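You operate a simulated robot arm through the tools that you are given. There is no shell and no other tool. Be economical: measure what you need, move in short steps, check, and stop when the job is done.

You run a simulated robot arm. Do the job below in one go: nothing can be reset, and whatever is moved stays where it is left.

Task
Take the brown pear and leave it in the cream saucepan.

It is judged by the outcome, as a careful person would: the job done as asked, and still so three seconds after it is handed in. It fails if anything else is knocked over, pushed out of place, dropped, spilled or broken.

Robot
A 7-joint arm with a two-finger parallel gripper, fixed in place. Base frame: the origin is at the foot of the arm, x ahead of it, y to its left, z up; the work surface is at about z = 0. Lengths are in mm, angles in degrees, forces in N, time in s.
With the tool pointing down near the work surface it reaches from about 240 to 620 mm from the base axis. Its first joint turns from -66.0 to 66.0 degrees. Payload 2.6 kg.
The TCP is the grasp point between the finger pads, 30 mm short of the fingertips. In the tool frame z runs along the fingers and y along their closing line. Largest opening 94 mm; finger width 28, thickness 10; the body of the gripper, 50 by 96 mm, starts 55 mm behind the TCP.
Orientation is told as [roll, pitch, yaw] about the base's x, y, z axes, in that order, counted from this pose: with the fingers straight down and closing along the base's y, the tool's x points along the base's -x, its y along +y and its z along -z.

Tools
- The arm moves only by the tool jog_arm. Its arguments are lists of equal length, an entry for each row: "offset": the shift along the tool's x, y, z in mm, a list of three; "delta_rot": the turn, a rotation vector about the tool's x, y, z in degrees, a list of three; "hand": the opening in per cent of the stroke, from 0 (shut) to 100 (fully open). In form: {"offset": [[tx, ty, tz], ...], "delta_rot": [[wx, wy, wz], ...], "hand": [hand, ...]}. A call has 1 to 12 rows; each row shifts and turns the commanded pose from where the row before left it, along the tool's axes as they then stand. Rows are played at 5 a second. More than 50 mm and 8.6 degrees between two rows, or a gripper value outside its range, and nothing of the call is played. A pose out of reach is approached as far as the arm can. The call stops where the force on the tool passes 40 N (or 10 N more than at its start, if that is more) or the arm is blocked; 0.2 s more then pass. The fingers move at their own pace (about 72 mm/s each) and stop on an object; they squeeze with about 43 N. The grip force told is the motor's: it shows also when the fingers shut on nothing. Time passes only in rows, and 0.2 s behind the last, so rows that do not move let the fingers close. It gives the time, the measured TCP pose, the force on the tool (base axes), the opening and the grip force at its end, in the units of the frame above (readings bear some noise).
- Cameras (640 x 400 px; columns grow to the right, rows downward): "scene" is fixed at [50.4, 447.7, 563.7]; the picture's right is [-0.61, -0.79, 0.00], its down [-0.47, 0.36, -0.81] and it looks along [0.64, -0.49, -0.59] (base axes); focal length 292 px, centre (320, 200). "wrist" rides on the gripper at [-37, 0, -58] in the tool frame; the picture's right is [0.00, -1.00, 0.00], its down [0.97, 0.00, -0.24] and it looks along [0.24, 0.00, 0.97] (tool axes); focal length 218 px, centre (320, 200). There is no depth. A picture from a camera that has moved, and an enlarged one, comes with that camera's place and axes in the base frame and with its lens.
- snapshot(camera): a new picture of that camera. No time passes.
- enlarge(camera, box): a new picture of the part [left, top, right, bottom] of that camera's present view, enlarged. No time passes.
- job_done(): hands the job in; it is judged then, once.

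Work in short steps. Places have to be worked out from the pictures, the camera data and where the tool is seen: move nearer, look again, correct. Check each grasp and each placing, and mend what went wrong. You have 90 turns and 36 pictures in all, those below and enlarged ones among them. Open the gripper and draw the arm clear of the work before you hand the job in, unless the task says otherwise; then end with one line.

The tools are called after "Call:" as a command line: name --argument value ..., lists and objects as JSON in quotes. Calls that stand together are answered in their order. jog_arm: Moves the arm, as the interface text tells. Its arguments: {"type":"object","properties":{"offset":{"type":"array"},"delta_rot":{"type":"array"},"hand":{"type":"array"}},"required":["offset","delta_rot","hand"]} The other tools are called the same way: snapshot (camera) takes a picture; enlarge (camera, box) takes an enlarged picture of a part of a camera's view; job_done () hands the job in.

At the start:

```text
time: 0.0
tool_pos: [432.8, -141.9, 301.0]
tcp_rot: [0.0, 0.0, 0.0]
contact_force: [0.1, -0.4, 0.4]
finger_gap: 94.2
finger_force: 0.0
```

scene: 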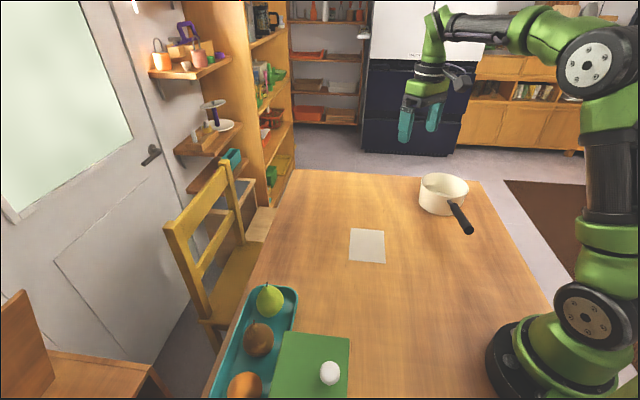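
wrist: 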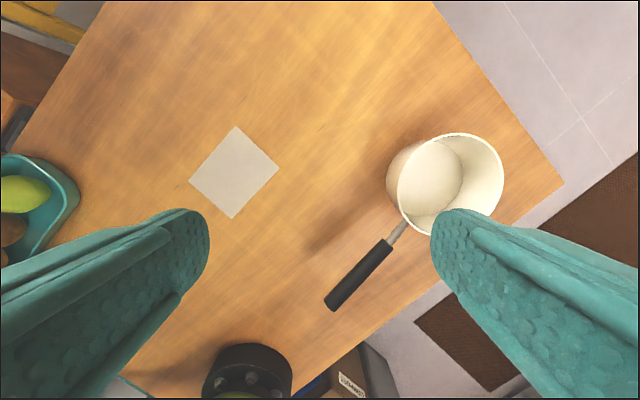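

The tray at the left holds a green pear, a brown fruit and an orange one. I'll enlarge it to identify the pear and check its shape, and look at the pan too.

Call:
enlarge --camera "scene" --box '[200, 270, 360, 400]'

Call:
enlarge --camera "scene" --box '[390, 150, 500, 250]'

```text
3.08 times, centred on (280, 335) of scene
camera zoom: at [50.4, 447.7, 563.7], right [-0.61, -0.79, 0.0], down [-0.47, 0.36, -0.81], along [0.64, -0.49, -0.59], focal length 899 px, centre (443, -215)
```

zoom: 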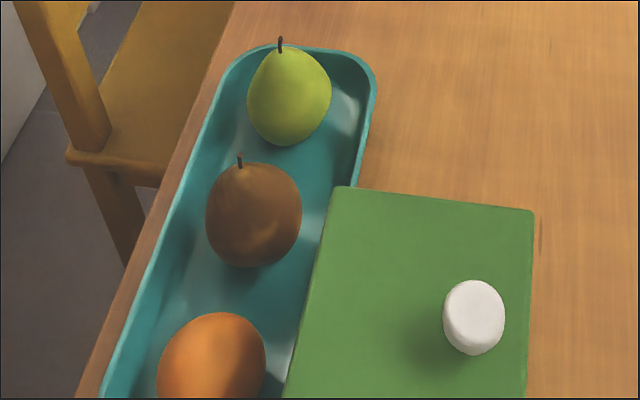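

```text
4.00 times, centred on (445, 200) of scene
camera zoom: at [50.4, 447.7, 563.7], right [-0.61, -0.79, 0.0], down [-0.47, 0.36, -0.81], along [0.64, -0.49, -0.59], focal length 1169 px, centre (-180, 200)
```

zoom: 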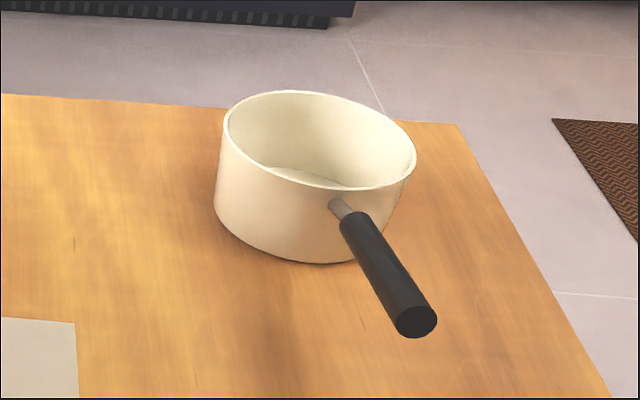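

The brown pear stands between the other two fruits in the tray, at roughly (340, 360). I'll move above that area at the same height.

Call:
jog_arm --offset '[[6, 45, 0], [6, 45, 0], [6, 45, 0], [6, 45, 0], [6, 45, 0], [6, 45, 0], [6, 45, 0], [8, 45, 0], [10, 45, 0], [10, 40, 0], [10, 30, 0]]' --delta_rot '[[0, 0, 0], [0, 0, 0], [0, 0, 0], [0, 0, 0], [0, 0, 0], [0, 0, 0], [0, 0, 0], [0, 0, 0], [0, 0, 0], [0, 0, 0], [0, 0, 0]]' --hand '[100, 100, 100, 100, 100, 100, 100, 100, 100, 100, 100]'

Call:
jog_arm --offset '[[0, 0, 0], [0, 0, 0], [0, 0, 0], [0, 0, 0], [0, 0, 0], [0, 0, 0]]' --delta_rot '[[0, 0, 7.5], [0, 0, 7.5], [0, 0, 7.5], [0, 0, 7.5], [0, 0, 7.5], [0, 0, 7.5]]' --hand '[100, 100, 100, 100, 100, 100]'

Call:
snapshot --camera "wrist"

```text
time: 2.4
tool_pos: [353.0, 332.8, 300.6]
tcp_rot: [0.0, -0.1, -0.1]
contact_force: [0.9, 0.8, -0.4]
finger_gap: 94.0
finger_force: 0.0
```

```text
time: 3.8
tool_pos: [352.5, 333.2, 301.1]
tcp_rot: [0.0, 0.0, -45.0]
contact_force: [0.3, 0.0, 0.3]
finger_gap: 93.9
finger_force: 0.1
```

```text
31 pictures are left
camera wrist: at [378.9, 308.3, 357.3], right [-0.71, -0.71, 0.0], down [-0.69, 0.69, 0.24], along [-0.17, 0.17, -0.97], focal length 218 px, centre (320, 200)
```

wrist: 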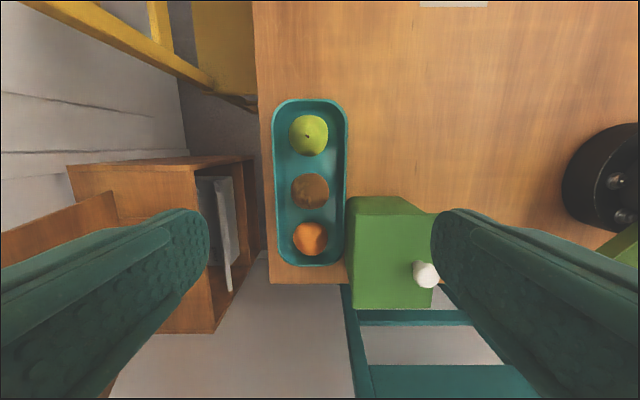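

Brown pear works out at about (344, 364). The green object next to the tray looks like a tall block, so I'll enlarge to judge its height.

Call:
enlarge --camera "wrist" --box '[250, 80, 450, 320]'

Call:
snapshot --camera "scene"

```text
1.67 times, centred on (350, 200) of wrist
camera zoom: at [378.9, 308.3, 357.3], right [-0.71, -0.71, 0.0], down [-0.69, 0.69, 0.24], along [-0.17, 0.17, -0.97], focal length 364 px, centre (270, 200)
```

zoom: 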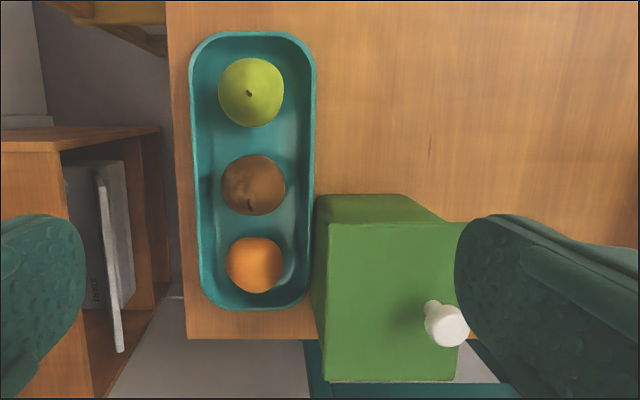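

```text
29 pictures are left
```

scene: 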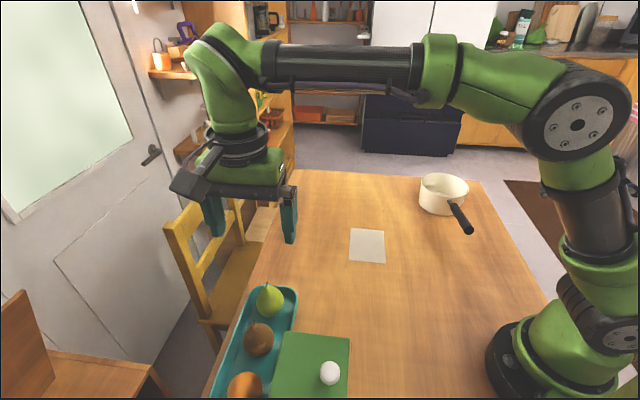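

The green block is about 90 mm tall, with its near corner around (287, 337). The pear's axis is at (343, 365) with its stem top at z≈102, and closing across the tray leaves clearance. I'll centre over it, narrow the opening and come down partway.

Call:
jog_arm --offset '[[28.5, 15.5, 0], [0, 0, 45], [0, 0, 45], [0, 0, 45], [0, 0, 20], [0, 0, 0]]' --delta_rot '[[0, 0, 0], [0, 0, 0], [0, 0, 0], [0, 0, 0], [0, 0, 0], [0, 0, 0]]' --hand '[81, 81, 81, 81, 81, 81]'

Call:
snapshot --camera "wrist"

Call:
enlarge --camera "scene" --box '[200, 200, 400, 400]'

```text
time: 5.2
tool_pos: [344.9, 364.3, 143.8]
tcp_rot: [0.0, -0.1, -45.0]
contact_force: [-0.2, 0.0, -0.3]
finger_gap: 76.2
finger_force: 0.1
```

```text
28 pictures are left
camera wrist: at [369.3, 339.2, 201.3], right [-0.71, -0.71, 0.0], down [-0.69, 0.69, 0.24], along [-0.17, 0.17, -0.97], focal length 218 px, centre (320, 200)
```

wrist: 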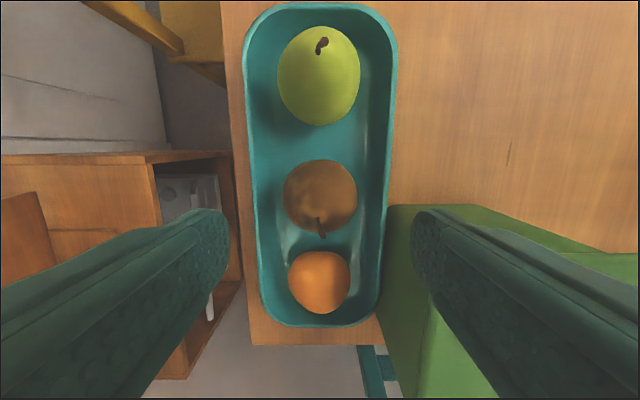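

```text
2.00 times, centred on (300, 300) of scene
camera zoom: at [50.4, 447.7, 563.7], right [-0.61, -0.79, 0.0], down [-0.47, 0.36, -0.81], along [0.64, -0.49, -0.59], focal length 584 px, centre (360, 0)
```

zoom: 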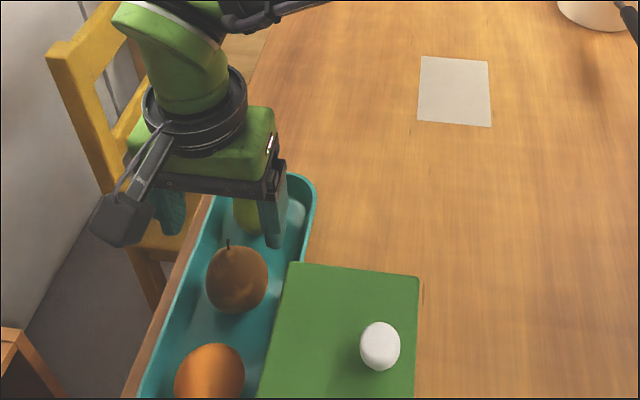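

The pear is centred between the fingers and its body centre is at about (344, 365). The bracket on the wrist clears the orange by a wide margin, so I'll descend to TCP z≈54, above the tray floor, without closing yet.

Call:
jog_arm --offset '[[2, 0, 30], [0, 0, 30], [0, 0, 20], [0, 0, 10], [0, 0, 0]]' --delta_rot '[[0, 0, 0], [0, 0, 0], [0, 0, 0], [0, 0, 0], [0, 0, 0]]' --hand '[81, 81, 81, 81, 81]'

Call:
snapshot --camera "wrist"

Call:
enlarge --camera "scene" --box '[200, 240, 360, 400]'

```text
time: 6.4
tool_pos: [342.1, 364.0, 55.3]
tcp_rot: [0.0, 0.0, -45.0]
contact_force: [0.2, 0.2, 0.5]
finger_gap: 76.0
finger_force: 0.0
```

```text
26 pictures are left
camera wrist: at [368.8, 340.2, 112.4], right [-0.71, -0.71, 0.0], down [-0.69, 0.69, 0.24], along [-0.17, 0.17, -0.97], focal length 218 px, centre (320, 200)
```

wrist: 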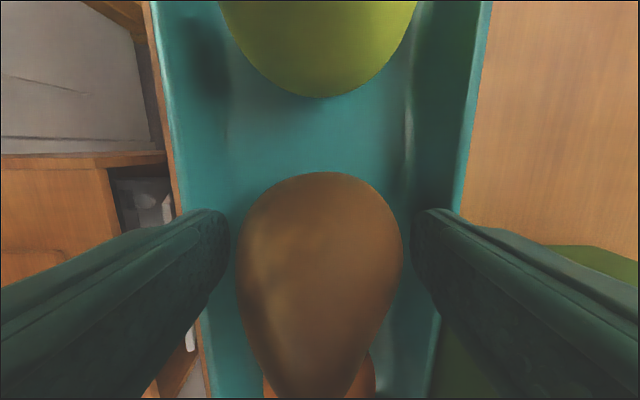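

```text
2.50 times, centred on (280, 320) of scene
camera zoom: at [50.4, 447.7, 563.7], right [-0.61, -0.79, 0.0], down [-0.47, 0.36, -0.81], along [0.64, -0.49, -0.59], focal length 730 px, centre (420, -100)
```

zoom: 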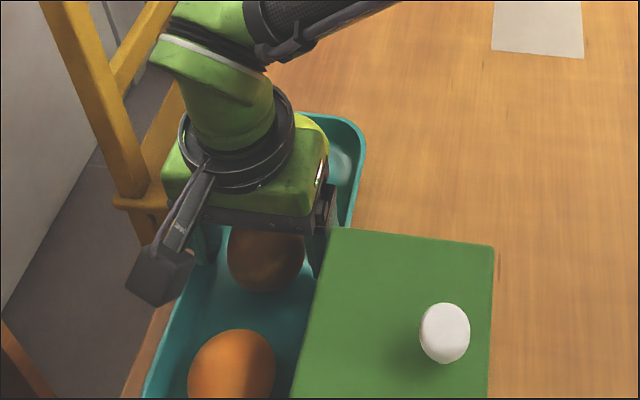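

The fingers straddle the pear inside the tray without touching anything. I'll close on it.

Call:
jog_arm --offset '[[0, 0, 0], [0, 0, 0], [0, 0, 0], [0, 0, 0]]' --delta_rot '[[0, 0, 0], [0, 0, 0], [0, 0, 0], [0, 0, 0]]' --hand '[40, 20, 20, 20]'

```text
time: 7.4
tool_pos: [342.6, 364.5, 56.2]
tcp_rot: [0.0, 0.0, -45.0]
contact_force: [-0.4, -0.7, 0.7]
finger_gap: 55.1
finger_force: 43.2
```

The grip stopped at 55 mm with 43 N, which matches the pear. I'll lift it straight up and check.

Call:
jog_arm --offset '[[0, 0, -10], [0, 0, -20], [0, 0, -30], [0, 0, -40], [0, 0, -40], [0, 0, -40], [0, 0, -30]]' --delta_rot '[[0, 0, 0], [0, 0, 0], [0, 0, 0], [0, 0, 0], [0, 0, 0], [0, 0, 0], [0, 0, 0]]' --hand '[20, 20, 20, 20, 20, 20, 20]'

Call:
snapshot --camera "wrist"

Call:
snapshot --camera "scene"

```text
time: 9.0
tool_pos: [341.7, 364.6, 265.0]
tcp_rot: [-0.1, 0.0, -45.0]
contact_force: [0.0, 0.1, -1.6]
finger_gap: 55.0
finger_force: 43.0
```

```text
24 pictures are left
camera wrist: at [368.5, 340.6, 322.5], right [-0.71, -0.71, 0.0], down [-0.69, 0.69, 0.24], along [-0.17, 0.17, -0.97], focal length 218 px, centre (320, 200)
```

wrist: 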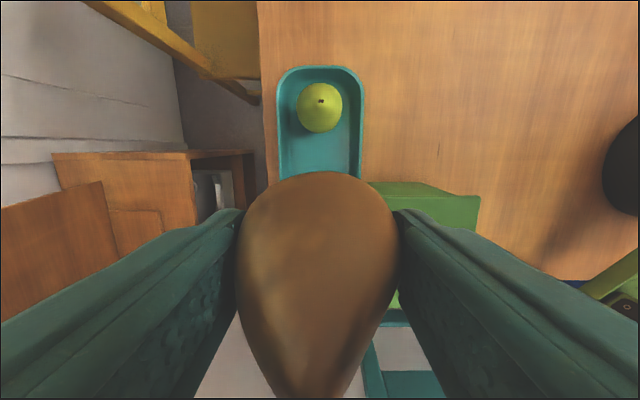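

```text
23 pictures are left
```

scene: 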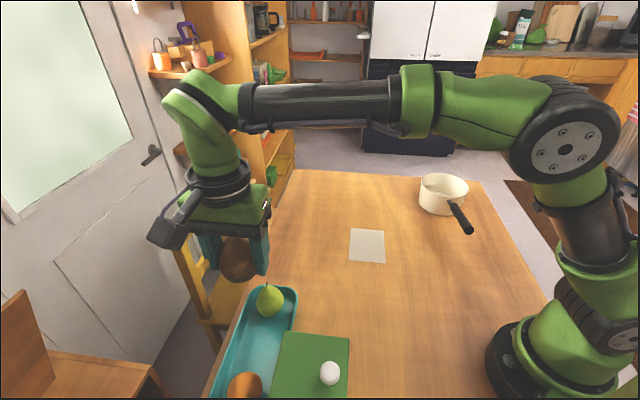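

The pear is held firmly and its neighbours haven't moved. Triangulating the pan's rim puts its centre at about (419, -323, 62) with a diameter near 145 mm. I'll carry the pear across at height and look before the last stretch.

Call:
jog_arm --offset '[[-33.75, -27, 0], [-33.75, -27, 0], [-33.75, -27, 0], [-33.75, -27, 0], [-33.75, -27, 0], [-33.75, -27, 0], [-33.75, -27, 0]]' --delta_rot '[[0, 0, 0], [0, 0, 0], [0, 0, 0], [0, 0, 0], [0, 0, 0], [0, 0, 0], [0, 0, 0]]' --hand '[20, 20, 20, 20, 20, 20, 20]'

Call:
jog_arm --offset '[[-33.75, -27, 0], [-33.75, -27, 0], [-33.75, -27, 0], [-33.75, -27, 0], [-33.75, -27, 0], [-33.75, -27, 0], [0, 0, 0]]' --delta_rot '[[0, 0, 0], [0, 0, 0], [0, 0, 0], [0, 0, 0], [0, 0, 0], [0, 0, 0], [0, 0, 0]]' --hand '[20, 20, 20, 20, 20, 20, 20]'

Call:
snapshot --camera "wrist"

Call:
snapshot --camera "scene"

```text
time: 10.6
tool_pos: [376.8, 63.9, 265.1]
tcp_rot: [0.0, 0.0, -44.9]
contact_force: [0.8, 0.5, -2.0]
finger_gap: 54.9
finger_force: 43.2
```

```text
time: 12.2
tool_pos: [405.2, -194.9, 265.4]
tcp_rot: [0.0, 0.0, -45.0]
contact_force: [0.3, -0.3, -0.2]
finger_gap: 54.9
finger_force: 43.2
```

```text
22 pictures are left
camera wrist: at [431.2, -219.1, 321.4], right [-0.71, -0.71, 0.0], down [-0.69, 0.69, 0.24], along [-0.17, 0.17, -0.97], focal length 218 px, centre (320, 200)
```

wrist: 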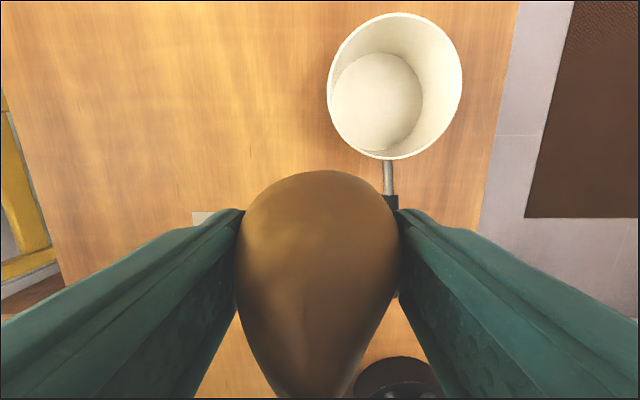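

```text
21 pictures are left
```

scene: 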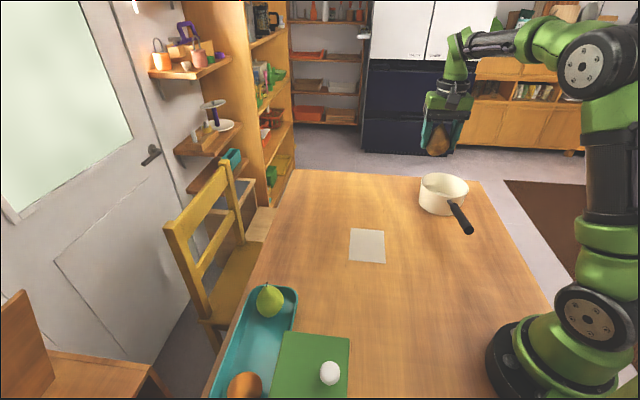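

The pan centre from this view is (419, -320), agreeing with the earlier estimate. I'll move over it, then lower to just above the rim and check.

Call:
jog_arm --offset '[[-32.8, -26.3, 0], [-32.8, -26.3, 0], [-32.9, -26.4, 0], [0, 0, 40], [0, 0, 40], [0, 0, 40], [0, 0, 15], [0, 0, 0]]' --delta_rot '[[0, 0, 0], [0, 0, 0], [0, 0, 0], [0, 0, 0], [0, 0, 0], [0, 0, 0], [0, 0, 0], [0, 0, 0]]' --hand '[20, 20, 20, 20, 20, 20, 20, 20]'

Call:
snapshot --camera "wrist"

Call:
enlarge --camera "scene" --box '[380, 100, 520, 250]'

```text
time: 14.0
tool_pos: [419.1, -319.9, 131.2]
tcp_rot: [0.0, 0.0, -45.0]
contact_force: [0.7, 0.0, -1.0]
finger_gap: 54.8
finger_force: 42.9
```

```text
20 pictures are left
camera wrist: at [444.9, -344.4, 187.9], right [-0.71, -0.71, 0.0], down [-0.69, 0.69, 0.24], along [-0.17, 0.17, -0.97], focal length 218 px, centre (320, 200)
```

wrist: 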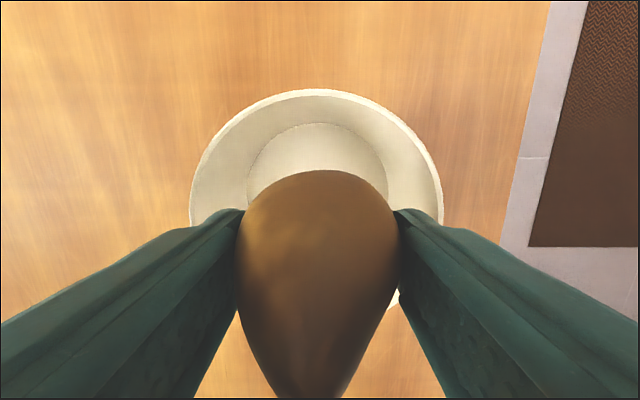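

```text
2.67 times, centred on (450, 175) of scene
camera zoom: at [50.4, 447.7, 563.7], right [-0.61, -0.79, 0.0], down [-0.47, 0.36, -0.81], along [0.64, -0.49, -0.59], focal length 779 px, centre (-27, 267)
```

zoom: 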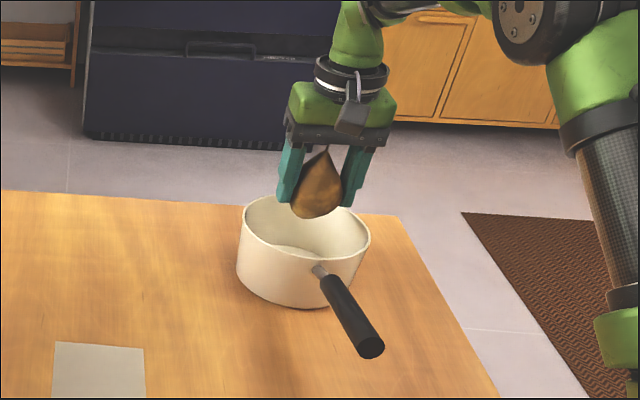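

The pear is centred over the pan, laterally within a few mm. I'll shift 4 mm toward the handle and lower slowly until it is almost on the pan floor.

Call:
jog_arm --offset '[[4, 0, 0], [0, 0, 20], [0, 0, 20], [0, 0, 15], [0, 0, 8], [0, 0, 5], [0, 0, 3], [0, 0, 0]]' --delta_rot '[[0, 0, 0], [0, 0, 0], [0, 0, 0], [0, 0, 0], [0, 0, 0], [0, 0, 0], [0, 0, 0], [0, 0, 0]]' --hand '[20, 20, 20, 20, 20, 20, 20, 20]'

Call:
enlarge --camera "scene" --box '[380, 100, 520, 250]'

Call:
snapshot --camera "wrist"

```text
time: 15.8
tool_pos: [415.6, -316.8, 59.6]
tcp_rot: [0.1, 0.0, -45.0]
contact_force: [0.3, -0.7, -1.2]
finger_gap: 54.9
finger_force: 42.4
```

```text
2.67 times, centred on (450, 175) of scene
camera zoom: at [50.4, 447.7, 563.7], right [-0.61, -0.79, 0.0], down [-0.47, 0.36, -0.81], along [0.64, -0.49, -0.59], focal length 779 px, centre (-27, 267)
```

zoom: 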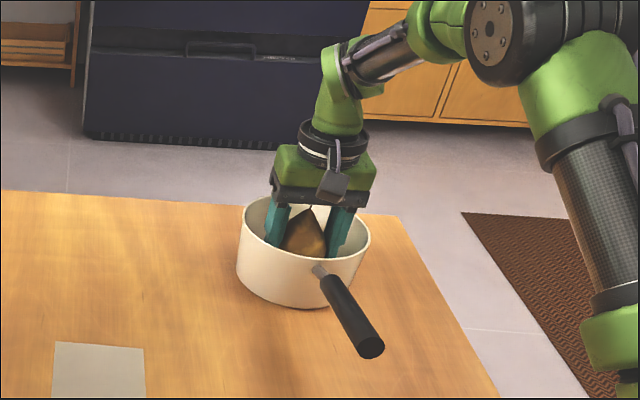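

```text
17 pictures are left
camera wrist: at [441.8, -341.0, 116.3], right [-0.71, -0.71, 0.0], down [-0.69, 0.69, 0.24], along [-0.17, 0.17, -0.97], focal length 218 px, centre (320, 200)
```

wrist: 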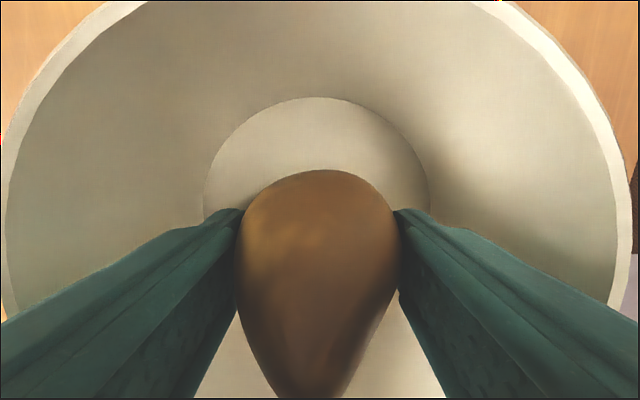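

The pear is well inside the pan, with no contact yet. I'll lower a few more mm, watching the force.

Call:
jog_arm --offset '[[0, 0, 1.5], [0, 0, 1.5], [0, 0, 0]]' --delta_rot '[[0, 0, 0], [0, 0, 0], [0, 0, 0]]' --hand '[20, 20, 20]'

```text
time: 16.6
tool_pos: [416.1, -316.8, 56.3]
tcp_rot: [0.0, 0.0, -45.1]
contact_force: [0.5, -0.2, -1.4]
finger_gap: 54.7
finger_force: 42.7
```

Still no contact, as the force is only the pear's weight. Lowering a little further.

Call:
jog_arm --offset '[[0, 0, 1.5], [0, 0, 1.5], [0, 0, 0]]' --delta_rot '[[0, 0, 0], [0, 0, 0], [0, 0, 0]]' --hand '[20, 20, 20]'

```text
time: 17.4
tool_pos: [416.9, -315.8, 53.9]
tcp_rot: [0.0, -0.1, -45.0]
contact_force: [-3.2, 2.9, 9.8]
finger_gap: 55.1
finger_force: 42.8
```

The upward force of about 10 N shows the pear resting on the pan floor. I'll back off 1 mm and open gently to about 76 mm, which stays clear of the pan wall.

Call:
jog_arm --offset '[[0, 0, -1], [0, 0, 0], [0, 0, 0], [0, 0, 0], [0, 0, 0]]' --delta_rot '[[0, 0, 0], [0, 0, 0], [0, 0, 0], [0, 0, 0], [0, 0, 0]]' --hand '[20, 61, 66, 74, 80]'

Call:
snapshot --camera "wrist"

```text
time: 18.6
tool_pos: [416.0, -316.2, 55.0]
tcp_rot: [0.0, 0.0, -45.0]
contact_force: [-0.8, 0.5, 0.7]
finger_gap: 75.3
finger_force: 0.2
```

```text
16 pictures are left
camera wrist: at [442.0, -341.2, 111.5], right [-0.71, -0.71, 0.0], down [-0.69, 0.69, 0.24], along [-0.17, 0.17, -0.97], focal length 218 px, centre (320, 200)
```

wrist: 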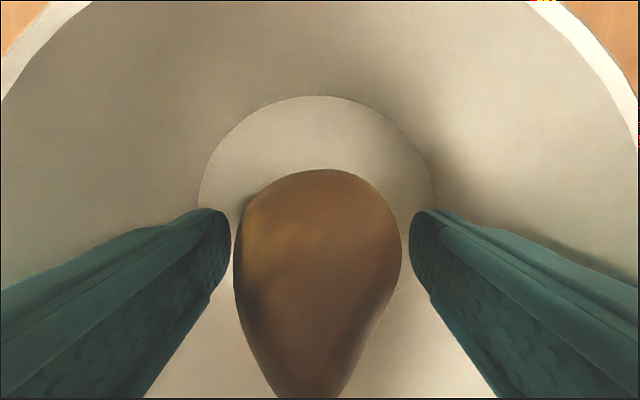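

The pear stands free between the open fingers. I'll withdraw straight up and check.

Call:
jog_arm --offset '[[0, 0, -15], [0, 0, -25], [0, 0, -40], [0, 0, -45], [0, 0, -45], [0, 0, -45], [0, 0, -30], [35, 35, 0], [35, 35, 0], [0, 0, 0]]' --delta_rot '[[0, 0, 0], [0, 0, 0], [0, 0, 0], [0, 0, 0], [0, 0, 0], [0, 0, 0], [0, 0, 0], [0, 0, 0], [0, 0, 0], [0, 0, 0]]' --hand '[80, 80, 80, 80, 80, 80, 80, 80, 80, 80]'

Call:
snapshot --camera "scene"

Call:
snapshot --camera "wrist"

```text
time: 20.8
tool_pos: [415.7, -217.3, 298.7]
tcp_rot: [0.0, -0.1, -45.0]
contact_force: [0.7, -0.4, -0.4]
finger_gap: 75.2
finger_force: 0.1
```

```text
15 pictures are left
```

scene: 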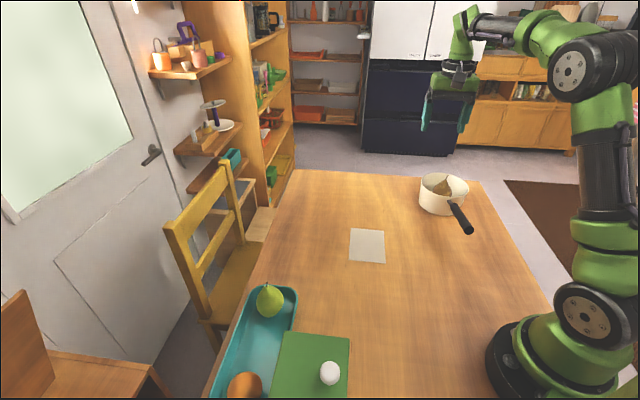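

```text
14 pictures are left
camera wrist: at [442.1, -240.9, 356.8], right [-0.71, -0.71, 0.0], down [-0.69, 0.69, 0.24], along [-0.17, 0.17, -0.97], focal length 218 px, centre (320, 200)
```

wrist: 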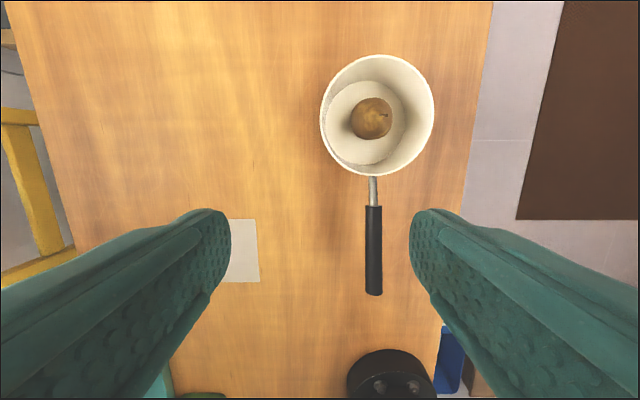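

The pear rests inside the pan, the pan hasn't moved, and everything else is in place. The arm is clear, so I'm handing in.

Call:
job_done

```text
The job is handed in.
```

The brown pear is in the cream saucepan; the last pictures show the pan and everything else where they were, and the arm is clear with the gripper open.
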